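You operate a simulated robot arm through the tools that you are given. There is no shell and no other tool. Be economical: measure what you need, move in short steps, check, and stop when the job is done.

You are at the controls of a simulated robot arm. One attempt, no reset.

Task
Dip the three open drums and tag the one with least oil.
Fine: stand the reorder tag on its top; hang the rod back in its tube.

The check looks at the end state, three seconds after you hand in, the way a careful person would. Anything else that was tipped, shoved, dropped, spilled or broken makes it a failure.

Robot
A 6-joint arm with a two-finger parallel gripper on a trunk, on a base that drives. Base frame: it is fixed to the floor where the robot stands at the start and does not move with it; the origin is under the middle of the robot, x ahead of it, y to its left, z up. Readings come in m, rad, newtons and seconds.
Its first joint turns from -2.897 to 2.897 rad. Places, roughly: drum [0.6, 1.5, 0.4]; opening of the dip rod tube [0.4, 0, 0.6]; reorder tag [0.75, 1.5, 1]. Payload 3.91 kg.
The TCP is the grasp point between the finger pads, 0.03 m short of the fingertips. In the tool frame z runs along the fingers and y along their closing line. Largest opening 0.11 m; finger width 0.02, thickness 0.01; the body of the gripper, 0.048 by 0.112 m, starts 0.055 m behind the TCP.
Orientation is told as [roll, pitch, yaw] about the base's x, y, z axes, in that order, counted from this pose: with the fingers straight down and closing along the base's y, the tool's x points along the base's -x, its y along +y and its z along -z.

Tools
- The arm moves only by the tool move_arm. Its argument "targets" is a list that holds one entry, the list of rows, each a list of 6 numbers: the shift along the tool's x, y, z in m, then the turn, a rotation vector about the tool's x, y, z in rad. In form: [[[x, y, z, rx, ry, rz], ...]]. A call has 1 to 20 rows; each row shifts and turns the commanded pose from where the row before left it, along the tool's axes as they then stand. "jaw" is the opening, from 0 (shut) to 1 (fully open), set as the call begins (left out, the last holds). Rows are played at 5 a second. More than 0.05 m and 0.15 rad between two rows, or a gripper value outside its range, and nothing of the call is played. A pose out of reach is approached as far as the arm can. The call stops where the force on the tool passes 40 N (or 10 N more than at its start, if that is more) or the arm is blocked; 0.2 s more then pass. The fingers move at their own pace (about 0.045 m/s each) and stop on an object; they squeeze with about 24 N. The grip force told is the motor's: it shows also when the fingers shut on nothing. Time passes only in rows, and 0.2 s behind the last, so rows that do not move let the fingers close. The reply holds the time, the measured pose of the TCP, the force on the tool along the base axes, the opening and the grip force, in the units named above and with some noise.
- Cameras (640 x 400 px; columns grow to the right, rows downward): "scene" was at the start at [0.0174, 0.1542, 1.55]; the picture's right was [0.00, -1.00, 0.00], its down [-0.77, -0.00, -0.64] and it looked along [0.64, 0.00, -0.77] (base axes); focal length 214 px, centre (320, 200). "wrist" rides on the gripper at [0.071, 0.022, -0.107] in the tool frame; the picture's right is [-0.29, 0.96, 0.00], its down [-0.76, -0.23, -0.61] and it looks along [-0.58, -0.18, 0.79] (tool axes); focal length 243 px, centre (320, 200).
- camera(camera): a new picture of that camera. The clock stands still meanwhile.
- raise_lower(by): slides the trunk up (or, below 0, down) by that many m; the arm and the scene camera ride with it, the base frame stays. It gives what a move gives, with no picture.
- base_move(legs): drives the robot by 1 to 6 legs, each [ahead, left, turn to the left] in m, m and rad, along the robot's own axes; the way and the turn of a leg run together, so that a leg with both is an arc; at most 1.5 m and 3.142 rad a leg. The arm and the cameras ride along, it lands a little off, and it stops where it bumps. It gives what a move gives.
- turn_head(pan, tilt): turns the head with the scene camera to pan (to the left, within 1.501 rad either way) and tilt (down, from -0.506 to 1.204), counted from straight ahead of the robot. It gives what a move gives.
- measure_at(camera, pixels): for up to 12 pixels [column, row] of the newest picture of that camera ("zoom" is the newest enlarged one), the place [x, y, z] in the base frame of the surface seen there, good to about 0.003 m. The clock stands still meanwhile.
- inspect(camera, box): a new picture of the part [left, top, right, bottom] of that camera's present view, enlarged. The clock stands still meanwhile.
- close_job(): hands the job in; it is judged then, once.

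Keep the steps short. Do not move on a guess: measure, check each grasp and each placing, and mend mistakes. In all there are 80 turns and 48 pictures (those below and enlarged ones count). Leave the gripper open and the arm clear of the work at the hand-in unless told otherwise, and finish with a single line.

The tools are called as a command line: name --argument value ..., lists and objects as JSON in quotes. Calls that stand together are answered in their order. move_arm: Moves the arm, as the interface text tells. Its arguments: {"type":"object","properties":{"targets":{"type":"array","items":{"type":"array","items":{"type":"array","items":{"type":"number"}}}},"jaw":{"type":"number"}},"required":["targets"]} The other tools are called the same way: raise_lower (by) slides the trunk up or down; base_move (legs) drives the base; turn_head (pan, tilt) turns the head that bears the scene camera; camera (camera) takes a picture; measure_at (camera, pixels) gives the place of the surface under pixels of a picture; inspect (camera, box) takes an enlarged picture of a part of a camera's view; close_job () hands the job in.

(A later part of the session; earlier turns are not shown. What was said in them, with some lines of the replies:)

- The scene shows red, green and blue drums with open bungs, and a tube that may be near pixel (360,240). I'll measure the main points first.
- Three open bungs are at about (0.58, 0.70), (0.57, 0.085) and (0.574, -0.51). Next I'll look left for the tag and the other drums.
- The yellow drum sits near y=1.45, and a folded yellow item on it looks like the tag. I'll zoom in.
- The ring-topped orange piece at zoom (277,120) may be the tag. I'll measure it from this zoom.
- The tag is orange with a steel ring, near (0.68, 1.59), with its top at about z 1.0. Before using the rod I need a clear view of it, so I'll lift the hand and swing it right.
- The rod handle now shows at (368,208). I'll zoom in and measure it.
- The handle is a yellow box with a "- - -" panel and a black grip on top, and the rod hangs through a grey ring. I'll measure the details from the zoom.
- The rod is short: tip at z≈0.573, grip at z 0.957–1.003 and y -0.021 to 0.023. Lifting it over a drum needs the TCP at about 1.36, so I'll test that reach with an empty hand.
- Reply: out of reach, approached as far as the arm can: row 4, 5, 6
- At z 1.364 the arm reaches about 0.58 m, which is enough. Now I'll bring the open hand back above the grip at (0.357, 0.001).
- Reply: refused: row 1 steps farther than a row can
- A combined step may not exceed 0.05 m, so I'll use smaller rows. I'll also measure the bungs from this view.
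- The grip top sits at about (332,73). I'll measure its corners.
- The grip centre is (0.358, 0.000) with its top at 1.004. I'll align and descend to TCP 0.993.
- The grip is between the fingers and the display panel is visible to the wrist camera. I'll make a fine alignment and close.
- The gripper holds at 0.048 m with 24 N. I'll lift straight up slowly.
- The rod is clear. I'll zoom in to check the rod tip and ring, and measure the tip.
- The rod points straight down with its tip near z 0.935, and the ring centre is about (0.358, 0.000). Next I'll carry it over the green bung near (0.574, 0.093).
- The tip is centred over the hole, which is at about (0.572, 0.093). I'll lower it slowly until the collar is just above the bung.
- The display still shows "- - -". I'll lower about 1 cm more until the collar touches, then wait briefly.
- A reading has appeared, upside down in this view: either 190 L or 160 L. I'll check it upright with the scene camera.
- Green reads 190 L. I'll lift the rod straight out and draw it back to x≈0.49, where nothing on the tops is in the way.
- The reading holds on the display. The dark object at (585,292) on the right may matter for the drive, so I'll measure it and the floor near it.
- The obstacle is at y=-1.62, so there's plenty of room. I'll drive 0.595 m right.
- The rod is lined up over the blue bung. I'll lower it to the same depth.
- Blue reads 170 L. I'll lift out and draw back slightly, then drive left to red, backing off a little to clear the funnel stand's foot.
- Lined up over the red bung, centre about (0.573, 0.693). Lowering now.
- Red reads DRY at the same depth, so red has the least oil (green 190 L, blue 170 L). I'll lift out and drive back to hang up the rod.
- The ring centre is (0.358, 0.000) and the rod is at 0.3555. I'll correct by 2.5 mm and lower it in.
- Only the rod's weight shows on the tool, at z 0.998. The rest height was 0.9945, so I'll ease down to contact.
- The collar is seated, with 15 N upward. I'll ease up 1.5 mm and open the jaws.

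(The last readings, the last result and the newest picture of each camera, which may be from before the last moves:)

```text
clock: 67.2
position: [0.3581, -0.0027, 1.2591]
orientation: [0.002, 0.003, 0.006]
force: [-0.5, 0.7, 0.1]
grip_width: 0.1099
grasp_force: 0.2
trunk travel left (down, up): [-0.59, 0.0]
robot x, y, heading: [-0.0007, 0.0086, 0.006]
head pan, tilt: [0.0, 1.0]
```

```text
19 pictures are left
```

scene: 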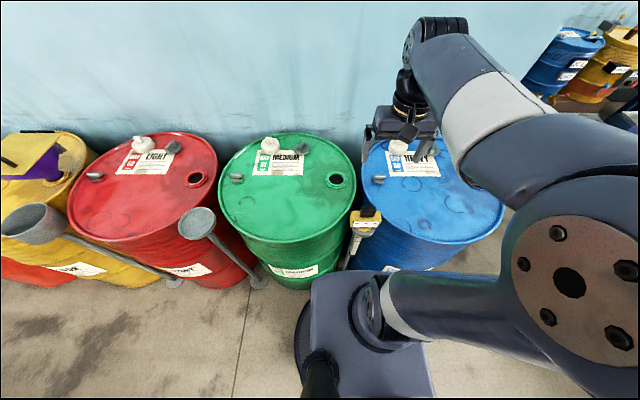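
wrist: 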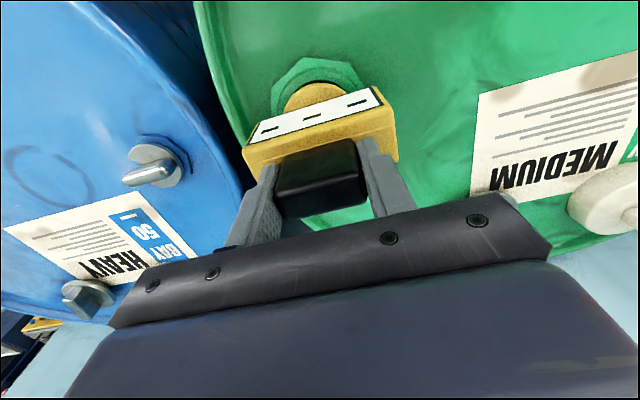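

The rod hangs in its ring. Now for the tag: I'll drive partway left with the head turned left and look.

base_move --legs '[[-0.05, 0, 0], [0, 0.85, 0]]'

turn_head --pan 0.7 --tilt 0.8

camera --camera "scene"

```text
clock: 72.2
position: [0.3091, 0.8392, 1.2593]
orientation: [0.0, -0.002, -0.004]
force: [-0.3, 0.0, 0.3]
grip_width: 0.1102
grasp_force: 0.0
trunk travel left (down, up): [-0.59, 0.0]
robot x, y, heading: [-0.0474, 0.8503, -0.007]
head pan, tilt: [0.0, 1.0]
```

```text
clock: 73.3
position: [0.3104, 0.8391, 1.258]
orientation: [-0.001, 0.0, -0.008]
force: [0.8, 0.1, 0.0]
grip_width: 0.1099
grasp_force: 0.1
trunk travel left (down, up): [-0.59, 0.0]
robot x, y, heading: [-0.0536, 0.8551, -0.012]
head pan, tilt: [0.7, 0.799]
```

```text
18 pictures are left
```

scene: 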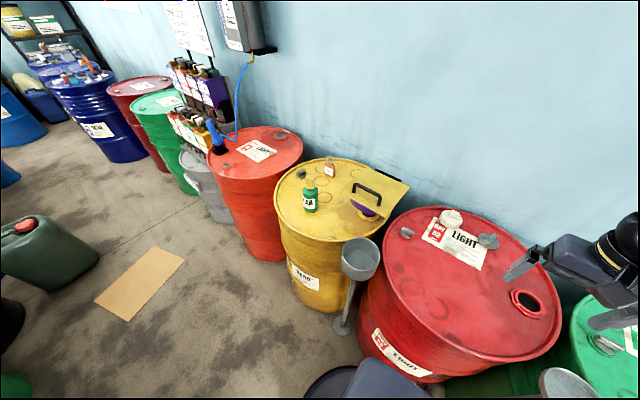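

The tag is at (330,169) on the yellow drum. I'll zoom in and measure it and the floor obstacles.

inspect --camera "scene" --box '[290, 150, 370, 200]'

measure_at --camera "scene" --pixels '[[140, 285], [125, 318], [183, 260], [90, 250], [30, 290], [345, 330], [220, 215], [262, 250], [15, 320], [310, 305], [285, 220]]'

measure_at --camera "zoom" --pixels '[[320, 140], [308, 150], [340, 145], [305, 175], [340, 178], [322, 165], [320, 105], [312, 120], [328, 120]]'

```text
8.00 times, centred on (330, 175) of scene
```

zoom: 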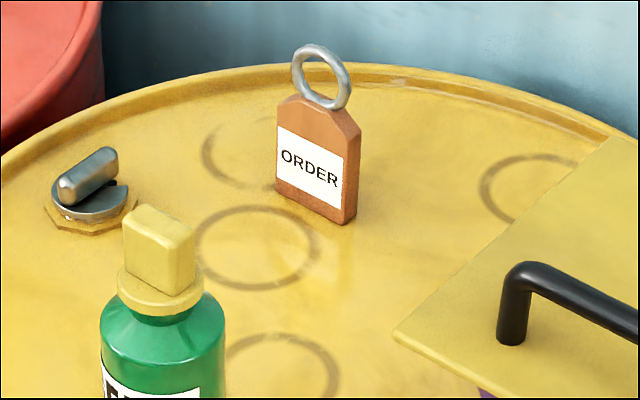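

```text
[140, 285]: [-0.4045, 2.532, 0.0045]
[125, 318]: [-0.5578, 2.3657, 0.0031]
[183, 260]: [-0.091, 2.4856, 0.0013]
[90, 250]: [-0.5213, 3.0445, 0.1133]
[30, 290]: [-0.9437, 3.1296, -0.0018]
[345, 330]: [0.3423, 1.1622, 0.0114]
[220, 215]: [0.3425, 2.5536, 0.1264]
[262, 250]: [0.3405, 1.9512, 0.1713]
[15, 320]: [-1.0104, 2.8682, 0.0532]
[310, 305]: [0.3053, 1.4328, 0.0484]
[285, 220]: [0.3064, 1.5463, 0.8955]
```

```text
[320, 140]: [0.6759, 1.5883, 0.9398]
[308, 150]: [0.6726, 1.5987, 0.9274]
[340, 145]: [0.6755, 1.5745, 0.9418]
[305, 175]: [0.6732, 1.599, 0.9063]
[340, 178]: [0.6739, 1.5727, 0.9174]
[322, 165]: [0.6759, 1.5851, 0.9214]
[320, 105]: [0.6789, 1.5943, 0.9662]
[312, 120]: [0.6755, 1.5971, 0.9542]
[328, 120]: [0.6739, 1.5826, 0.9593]
```

The tag is an upright plate marked ORDER. Its front face is at x≈0.674, it spans y≈1.565–1.605, and the ring top is at 1.005. I'll drive to stand in front of it.

base_move --legs '[[0, 0.735, 0.01], [0.05, 0, 0]]'

turn_head --pan 0.0 --tilt 0.8

camera --camera "scene"

```text
clock: 77.9
position: [0.3588, 1.589, 1.2571]
orientation: [0.0, 0.002, 0.009]
force: [0.5, -0.6, -0.1]
grip_width: 0.11
grasp_force: 0.0
trunk travel left (down, up): [-0.59, 0.0]
robot x, y, heading: [-0.0024, 1.5983, 0.016]
head pan, tilt: [0.7, 0.799]
```

```text
clock: 78.9
position: [0.3589, 1.5897, 1.2581]
orientation: [-0.001, 0.002, 0.011]
force: [0.1, -0.5, -0.3]
grip_width: 0.1103
grasp_force: 0.0
trunk travel left (down, up): [-0.59, 0.0]
robot x, y, heading: [-0.0034, 1.5933, 0.011]
head pan, tilt: [0.0, 0.799]
```

```text
16 pictures are left
```

scene: 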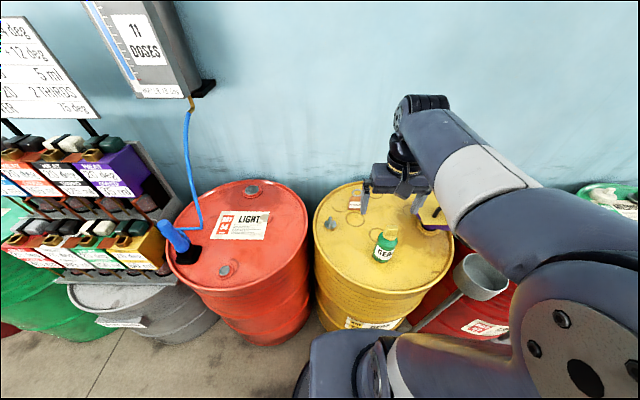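

The hand is in line with the tag. I'll move forward and down, stopping short of it, then check with the wrist camera.

move_arm --targets '[[[-0.035, 0, 0.03, 0, 0, 0], [-0.035, 0, 0.03, 0, 0, 0], [-0.035, 0, 0.03, 0, 0, 0], [-0.035, 0, 0.03, 0, 0, 0], [-0.035, 0, 0.03, 0, 0, 0], [-0.035, 0, 0, 0, 0, 0], [-0.035, 0, 0, 0, 0, 0], [-0.035, 0, 0, 0, 0, 0], [0, 0, 0, 0, 0, 0]]]' --jaw 1

camera --camera "wrist"

```text
clock: 80.9
position: [0.6403, 1.5934, 1.1075]
orientation: [0.0, 0.002, 0.011]
force: [0.0, -0.7, 0.5]
grip_width: 0.1099
grasp_force: 0.1
trunk travel left (down, up): [-0.59, 0.0]
robot x, y, heading: [-0.0021, 1.6009, 0.01]
head pan, tilt: [0.0, 0.799]
```

```text
15 pictures are left
```

wrist: 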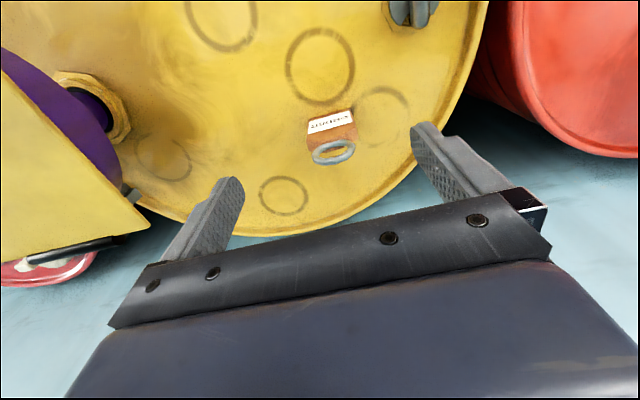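

Tag seen at (333,140). I'll measure it closely.

inspect --camera "wrist" --box '[293, 100, 373, 175]'

measure_at --camera "wrist" --pixels '[[310, 137], [354, 126], [309, 146], [356, 137], [334, 158], [334, 163], [316, 157], [352, 148], [308, 126], [350, 112], [333, 138]]'

```text
5.33 times, centred on (333, 138) of wrist
```

zoom: 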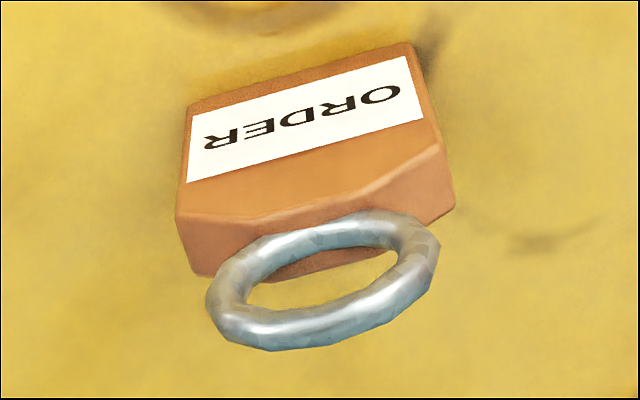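

```text
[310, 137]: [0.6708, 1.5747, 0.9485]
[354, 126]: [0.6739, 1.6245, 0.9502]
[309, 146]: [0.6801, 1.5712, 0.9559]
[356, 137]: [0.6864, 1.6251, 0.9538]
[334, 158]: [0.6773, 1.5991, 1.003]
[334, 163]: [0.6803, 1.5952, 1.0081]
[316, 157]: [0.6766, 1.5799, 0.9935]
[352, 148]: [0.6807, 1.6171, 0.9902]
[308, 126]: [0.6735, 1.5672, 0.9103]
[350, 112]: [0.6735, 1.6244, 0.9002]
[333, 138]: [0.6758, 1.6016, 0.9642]
```

Tag centre is about (0.681, 1.598), about 0.057 m wide, with shoulders near 0.95 and the ring top at 1.008. I'll align and descend to TCP 0.958 so the palm clears the ring.

move_arm --targets '[[[-0.04, 0.0042, 0, 0, 0, 0], [0, 0, 0.04, 0, 0, 0], [0, 0, 0.04, 0, 0, 0], [0, 0, 0.04, 0, 0, 0], [0, 0, 0.02, 0, 0, 0], [0, 0, 0.007, 0, 0, 0], [0, 0, 0, 0, 0, 0]]]'

camera --camera "wrist"

```text
clock: 82.5
position: [0.6768, 1.5958, 0.9607]
orientation: [-0.001, 0.002, 0.012]
force: [-0.3, -0.4, -1.1]
grip_width: 0.1101
grasp_force: 0.0
trunk travel left (down, up): [-0.59, 0.0]
robot x, y, heading: [-0.0039, 1.5956, 0.013]
head pan, tilt: [0.0, 0.799]
```

```text
13 pictures are left
```

wrist: 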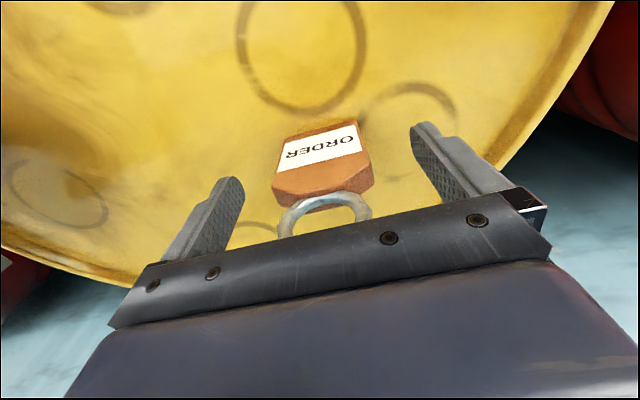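

The tag is centred between the fingers. I'll make a small correction and close.

move_arm --targets '[[[-0.003, 0.002, 0.002, 0, 0, 0], [0, 0, 0, 0, 0, 0]]]'

move_arm --targets '[[[0, 0, 0, 0, 0, 0], [0, 0, 0, 0, 0, 0], [0, 0, 0, 0, 0, 0], [0, 0, 0, 0, 0, 0], [0, 0, 0, 0, 0, 0], [0, 0, 0, 0, 0, 0]]]' --jaw 0

move_arm --targets '[[[0, 0, -0.01, 0, 0, 0], [0, 0, -0.02, 0, 0, 0], [0, 0, -0.03, 0, 0, 0], [0, 0, -0.04, 0, 0, 0], [0, 0, -0.04, 0, 0, 0], [0, 0, 0, 0, 0, 0]]]'

camera --camera "wrist"

```text
clock: 83.1
position: [0.6799, 1.599, 0.9596]
orientation: [-0.001, 0.0, 0.011]
force: [0.2, 0.5, -1.2]
grip_width: 0.1101
grasp_force: 0.0
trunk travel left (down, up): [-0.59, 0.0]
robot x, y, heading: [0.0032, 1.5951, 0.011]
head pan, tilt: [0.0, 0.799]
```

```text
clock: 84.5
position: [0.6804, 1.5989, 0.96]
orientation: [0.001, 0.002, 0.01]
force: [-0.2, -1.5, -0.4]
grip_width: 0.0587
grasp_force: 24.2
trunk travel left (down, up): [-0.59, 0.0]
robot x, y, heading: [-0.0024, 1.5949, 0.009]
head pan, tilt: [0.0, 0.799]
```

```text
clock: 85.9
position: [0.6824, 1.5975, 1.1005]
orientation: [0.002, 0.002, 0.01]
force: [-0.5, -0.1, -0.6]
grip_width: 0.0589
grasp_force: 23.9
trunk travel left (down, up): [-0.59, 0.0]
robot x, y, heading: [-0.0006, 1.5985, 0.008]
head pan, tilt: [0.0, 0.799]
```

```text
12 pictures are left
```

wrist: 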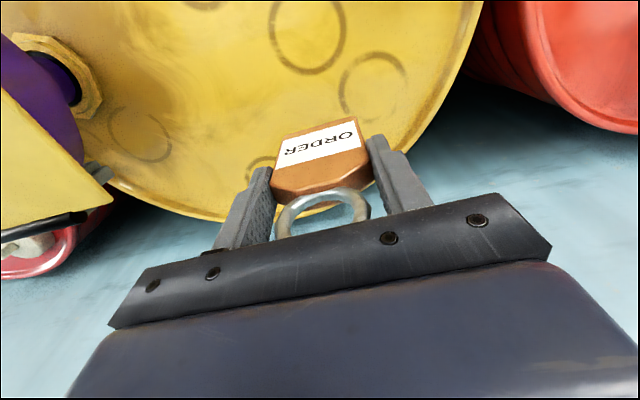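

The tag is held securely upright. I'll retract, raise it and drive right to the red drum.

move_arm --targets '[[[0.035, 0, -0.03, 0, 0, 0], [0.035, 0, -0.03, 0, 0, 0], [0.035, 0, -0.03, 0, 0, 0], [0.035, 0, -0.03, 0, 0, 0], [0.035, 0, -0.03, 0, 0, 0], [0.04, 0, 0, 0, 0, 0], [0.04, 0, 0, 0, 0, 0], [0, 0, 0, 0, 0, 0]]]'

base_move --legs '[[-0.05, 0, 0], [0, -0.74, -0.01], [0.05, 0, 0]]'

camera --camera "scene"

```text
clock: 87.7
position: [0.4247, 1.5951, 1.2518]
orientation: [0.001, 0.002, 0.009]
force: [-0.4, 0.7, 0.4]
grip_width: 0.0589
grasp_force: 24.1
trunk travel left (down, up): [-0.59, 0.0]
robot x, y, heading: [-0.0027, 1.5984, 0.011]
head pan, tilt: [0.0, 0.799]
```

```text
clock: 92.9
position: [0.4251, 0.8696, 1.2518]
orientation: [-0.001, 0.004, 0.007]
force: [0.2, 0.2, 0.0]
grip_width: 0.0589
grasp_force: 23.6
trunk travel left (down, up): [-0.59, 0.0]
robot x, y, heading: [-0.0014, 0.8734, 0.006]
head pan, tilt: [0.0, 0.799]
stopped in leg 3: the robot was blocked; the commanded pose is now the measured one
```

```text
11 pictures are left
```

scene: 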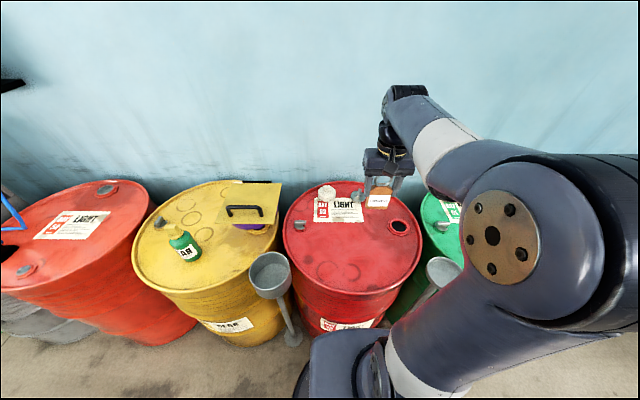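

The base bumped at the end of the last leg. I'll back off 3 cm and check the funnel stand and red drum for any shift.

base_move --legs '[[-0.03, 0, 0]]'

camera --camera "scene"

measure_at --camera "scene" --pixels '[[400, 225], [392, 225], [408, 225], [400, 219], [400, 233], [293, 338], [270, 268], [250, 272], [290, 272], [441, 266], [330, 268], [299, 226]]'

inspect --camera "scene" --box '[240, 180, 460, 360]'

```text
clock: 93.7
position: [0.3944, 0.8697, 1.2515]
orientation: [-0.001, 0.002, 0.006]
force: [-0.4, 0.5, -0.3]
grip_width: 0.0589
grasp_force: 23.9
trunk travel left (down, up): [-0.59, 0.0]
robot x, y, heading: [-0.0336, 0.8724, 0.007]
head pan, tilt: [0.0, 0.799]
```

```text
10 pictures are left
```

scene: 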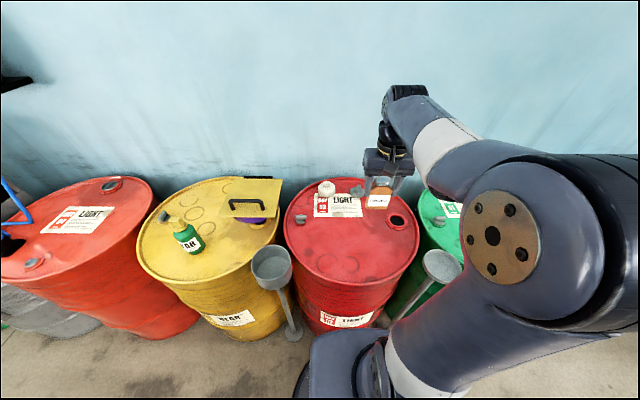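

```text
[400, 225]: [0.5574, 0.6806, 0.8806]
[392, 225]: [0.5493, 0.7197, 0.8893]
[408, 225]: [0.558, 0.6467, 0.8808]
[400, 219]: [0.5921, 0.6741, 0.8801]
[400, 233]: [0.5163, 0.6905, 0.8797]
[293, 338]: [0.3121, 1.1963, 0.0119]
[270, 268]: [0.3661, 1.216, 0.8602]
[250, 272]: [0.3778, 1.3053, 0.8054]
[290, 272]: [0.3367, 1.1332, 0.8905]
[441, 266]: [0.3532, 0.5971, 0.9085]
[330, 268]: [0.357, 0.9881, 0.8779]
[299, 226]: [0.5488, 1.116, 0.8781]
```

```text
2.22 times, centred on (350, 270) of scene
```

zoom: 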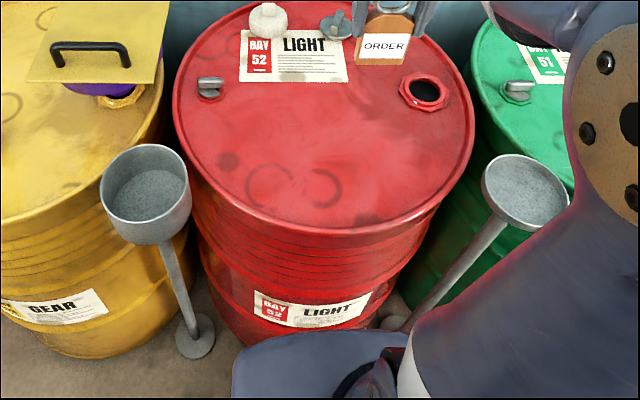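

Nothing has shifted and both stands are upright. Now I'll lower the tag over the clear red top near (0.50, 0.87), stopping about 1 cm above it.

move_arm --targets '[[[-0.035, 0, 0, 0, 0, 0], [-0.035, 0, 0, 0, 0, 0], [-0.035, 0, 0, 0, 0, 0], [0, 0, 0.04, 0, 0, 0], [0, 0, 0.04, 0, 0, 0], [0, 0, 0.04, 0, 0, 0], [0, 0, 0.04, 0, 0, 0], [0, 0, 0.04, 0, 0, 0], [0, 0, 0.04, 0, 0, 0], [0, 0, 0.03, 0, 0, 0], [0, 0, 0.01, 0, 0, 0], [0, 0, 0, 0, 0, 0]]]'

inspect --camera "scene" --box '[300, 180, 420, 280]'

```text
clock: 96.3
position: [0.5002, 0.8703, 0.9684]
orientation: [0.001, 0.002, 0.006]
force: [0.1, -0.4, -0.4]
grip_width: 0.059
grasp_force: 23.7
trunk travel left (down, up): [-0.59, 0.0]
robot x, y, heading: [-0.035, 0.87, 0.002]
head pan, tilt: [0.0, 0.799]
```

```text
4.00 times, centred on (360, 230) of scene
```

zoom: 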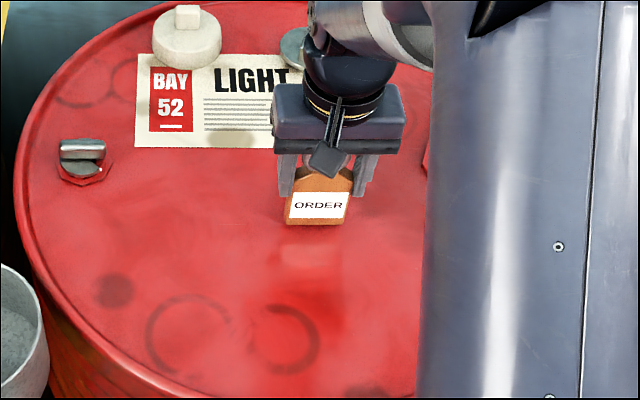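

The tag is upright about 1 cm above clear drum top. I'll lower it in small steps to contact.

move_arm --targets '[[[0, 0, 0.004, 0, 0, 0], [0, 0, 0.002, 0, 0, 0], [0, 0, 0.001, 0, 0, 0], [0, 0, 0, 0, 0, 0], [0, 0, 0, 0, 0, 0]]]'

```text
clock: 97.5
position: [0.5004, 0.8706, 0.9637]
orientation: [0.001, 0.001, 0.006]
force: [-0.1, 1.0, -0.1]
grip_width: 0.0588
grasp_force: 24.0
trunk travel left (down, up): [-0.59, 0.0]
robot x, y, heading: [-0.0313, 0.874, 0.01]
head pan, tilt: [0.0, 0.799]
```

move_arm --targets '[[[0, 0, 0.001, 0, 0, 0], [0, 0, 0.001, 0, 0, 0], [0, 0, 0, 0, 0, 0], [0, 0, 0, 0, 0, 0]]]'

move_arm --targets '[[[0, 0, 0.001, 0, 0, 0], [0, 0, 0, 0, 0, 0]]]'

```text
clock: 98.5
position: [0.5004, 0.8707, 0.9627]
orientation: [0.0, 0.003, 0.006]
force: [0.1, -0.7, -0.6]
grip_width: 0.0589
grasp_force: 24.4
trunk travel left (down, up): [-0.59, 0.0]
robot x, y, heading: [-0.0298, 0.8739, 0.002]
head pan, tilt: [0.0, 0.799]
```

```text
clock: 99.1
position: [0.5006, 0.8707, 0.9607]
orientation: [0.001, 0.002, 0.005]
force: [1.5, -0.5, -1.1]
grip_width: 0.0586
grasp_force: 24.3
trunk travel left (down, up): [-0.59, 0.0]
robot x, y, heading: [-0.0325, 0.8706, 0.007]
head pan, tilt: [0.0, 0.799]
```

move_arm --targets '[[[0, 0, 0.001, 0, 0, 0], [0, 0, 0, 0, 0, 0]]]'

move_arm --targets '[[[0, 0, 0.001, 0, 0, 0], [0, 0, 0, 0, 0, 0]]]'

```text
clock: 99.7
position: [0.5002, 0.8698, 0.959]
orientation: [0.0, 0.003, 0.006]
force: [0.4, 0.3, 1.7]
grip_width: 0.0587
grasp_force: 23.9
trunk travel left (down, up): [-0.59, 0.0]
robot x, y, heading: [-0.0313, 0.8705, 0.004]
head pan, tilt: [0.0, 0.799]
```

```text
clock: 100.3
position: [0.5002, 0.8701, 0.9587]
orientation: [0.0, 0.0, 0.005]
force: [0.8, -0.9, 6.1]
grip_width: 0.0589
grasp_force: 24.2
trunk travel left (down, up): [-0.59, 0.0]
robot x, y, heading: [-0.0309, 0.8747, 0.004]
head pan, tilt: [0.0, 0.799]
```

The tag is in contact, with 6 N upward. I'll open the jaws and rise straight up.

move_arm --targets '[[[0, 0, 0, 0, 0, 0], [0, 0, 0, 0, 0, 0], [0, 0, 0, 0, 0, 0], [0, 0, 0, 0, 0, 0], [0, 0, 0, 0, 0, 0]]]' --jaw 1

move_arm --targets '[[[0, 0, -0.02, 0, 0, 0], [0, 0, -0.04, 0, 0, 0], [0, 0, -0.04, 0, 0, 0], [0, 0, -0.05, 0, 0, 0], [0, 0, -0.05, 0, 0, 0], [0, 0, -0.05, 0, 0, 0], [0.04, 0, 0, 0, 0, 0], [0.04, 0, 0, 0, 0, 0], [0.04, 0, 0, 0, 0, 0]]]'

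camera --camera "scene"

```text
clock: 101.5
position: [0.4997, 0.8703, 0.9594]
orientation: [0.0, 0.002, 0.005]
force: [0.9, -0.3, 0.8]
grip_width: 0.1098
grasp_force: 0.1
trunk travel left (down, up): [-0.59, 0.0]
robot x, y, heading: [-0.0295, 0.8736, 0.006]
head pan, tilt: [0.0, 0.799]
```

```text
clock: 103.5
position: [0.381, 0.87, 1.2085]
orientation: [0.001, 0.002, 0.004]
force: [-0.2, -0.4, -0.3]
grip_width: 0.1102
grasp_force: 0.2
trunk travel left (down, up): [-0.59, 0.0]
robot x, y, heading: [-0.035, 0.8719, 0.006]
head pan, tilt: [0.0, 0.799]
```

```text
7 pictures are left
```

scene: 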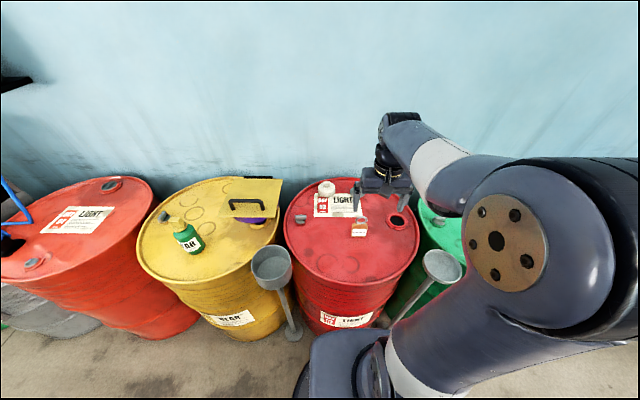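

The tag stands on red. I'll back the robot away a little and check both the tag and the rod.

base_move --legs '[[-0.15, 0, 0]]'

inspect --camera "scene" --box '[240, 170, 460, 340]'

turn_head --pan -0.9 --tilt 0.7

camera --camera "scene"

```text
clock: 104.9
position: [0.2331, 0.8694, 1.2079]
orientation: [0.0, 0.001, 0.004]
force: [-0.5, 0.4, -0.4]
grip_width: 0.1101
grasp_force: 0.0
trunk travel left (down, up): [-0.59, 0.0]
robot x, y, heading: [-0.1779, 0.8722, 0.002]
head pan, tilt: [0.0, 0.799]
```

```text
2.35 times, centred on (350, 255) of scene
```

zoom: 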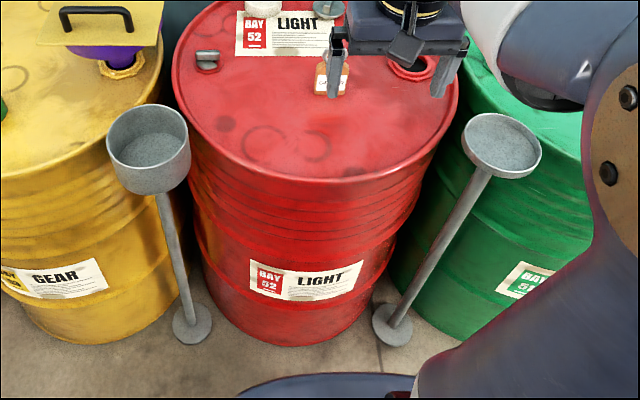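

```text
clock: 106.1
position: [0.2338, 0.8691, 1.208]
orientation: [0.0, 0.001, 0.004]
force: [-0.1, -0.4, -0.2]
grip_width: 0.11
grasp_force: 0.1
trunk travel left (down, up): [-0.59, 0.0]
robot x, y, heading: [-0.1805, 0.8715, 0.005]
head pan, tilt: [-0.901, 0.7]
```

```text
5 pictures are left
```

scene: 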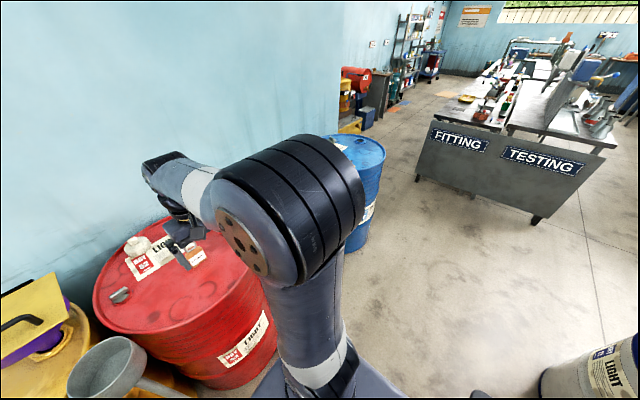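

The arm hides the rod here. The aisle is clear and I'm standing well back, so I'll drive right to confirm it.

base_move --legs '[[0, -0.6, 0]]'

turn_head --pan 0.0 --tilt 0.8

camera --camera "scene"

```text
clock: 109.5
position: [0.2349, 0.2757, 1.207]
orientation: [0.0, 0.002, 0.0]
force: [0.3, -0.2, -0.1]
grip_width: 0.1101
grasp_force: 0.0
trunk travel left (down, up): [-0.59, 0.0]
robot x, y, heading: [-0.1803, 0.2798, -0.002]
head pan, tilt: [-0.901, 0.7]
```

```text
clock: 110.7
position: [0.2349, 0.2736, 1.2077]
orientation: [0.0, 0.001, 0.002]
force: [0.5, 0.1, 0.6]
grip_width: 0.1102
grasp_force: 0.1
trunk travel left (down, up): [-0.59, 0.0]
robot x, y, heading: [-0.1767, 0.2823, 0.003]
head pan, tilt: [0.0, 0.799]
```

```text
4 pictures are left
```

scene: 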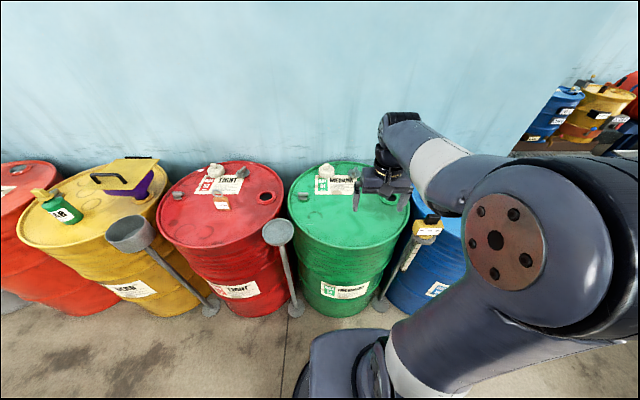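

The rod hangs upright in its ring at (425,228), the tag stands on the red drum at (222,200), and nothing else has moved. Handing in.

close_job

```text
The job is handed in.
```

Red had the least oil (it dipped DRY; blue read 170 L and green 190 L), so the reorder tag now stands on the red drum and the rod hangs back in its tube; the base bumped something lightly beside the red drum, but I saw nothing moved.
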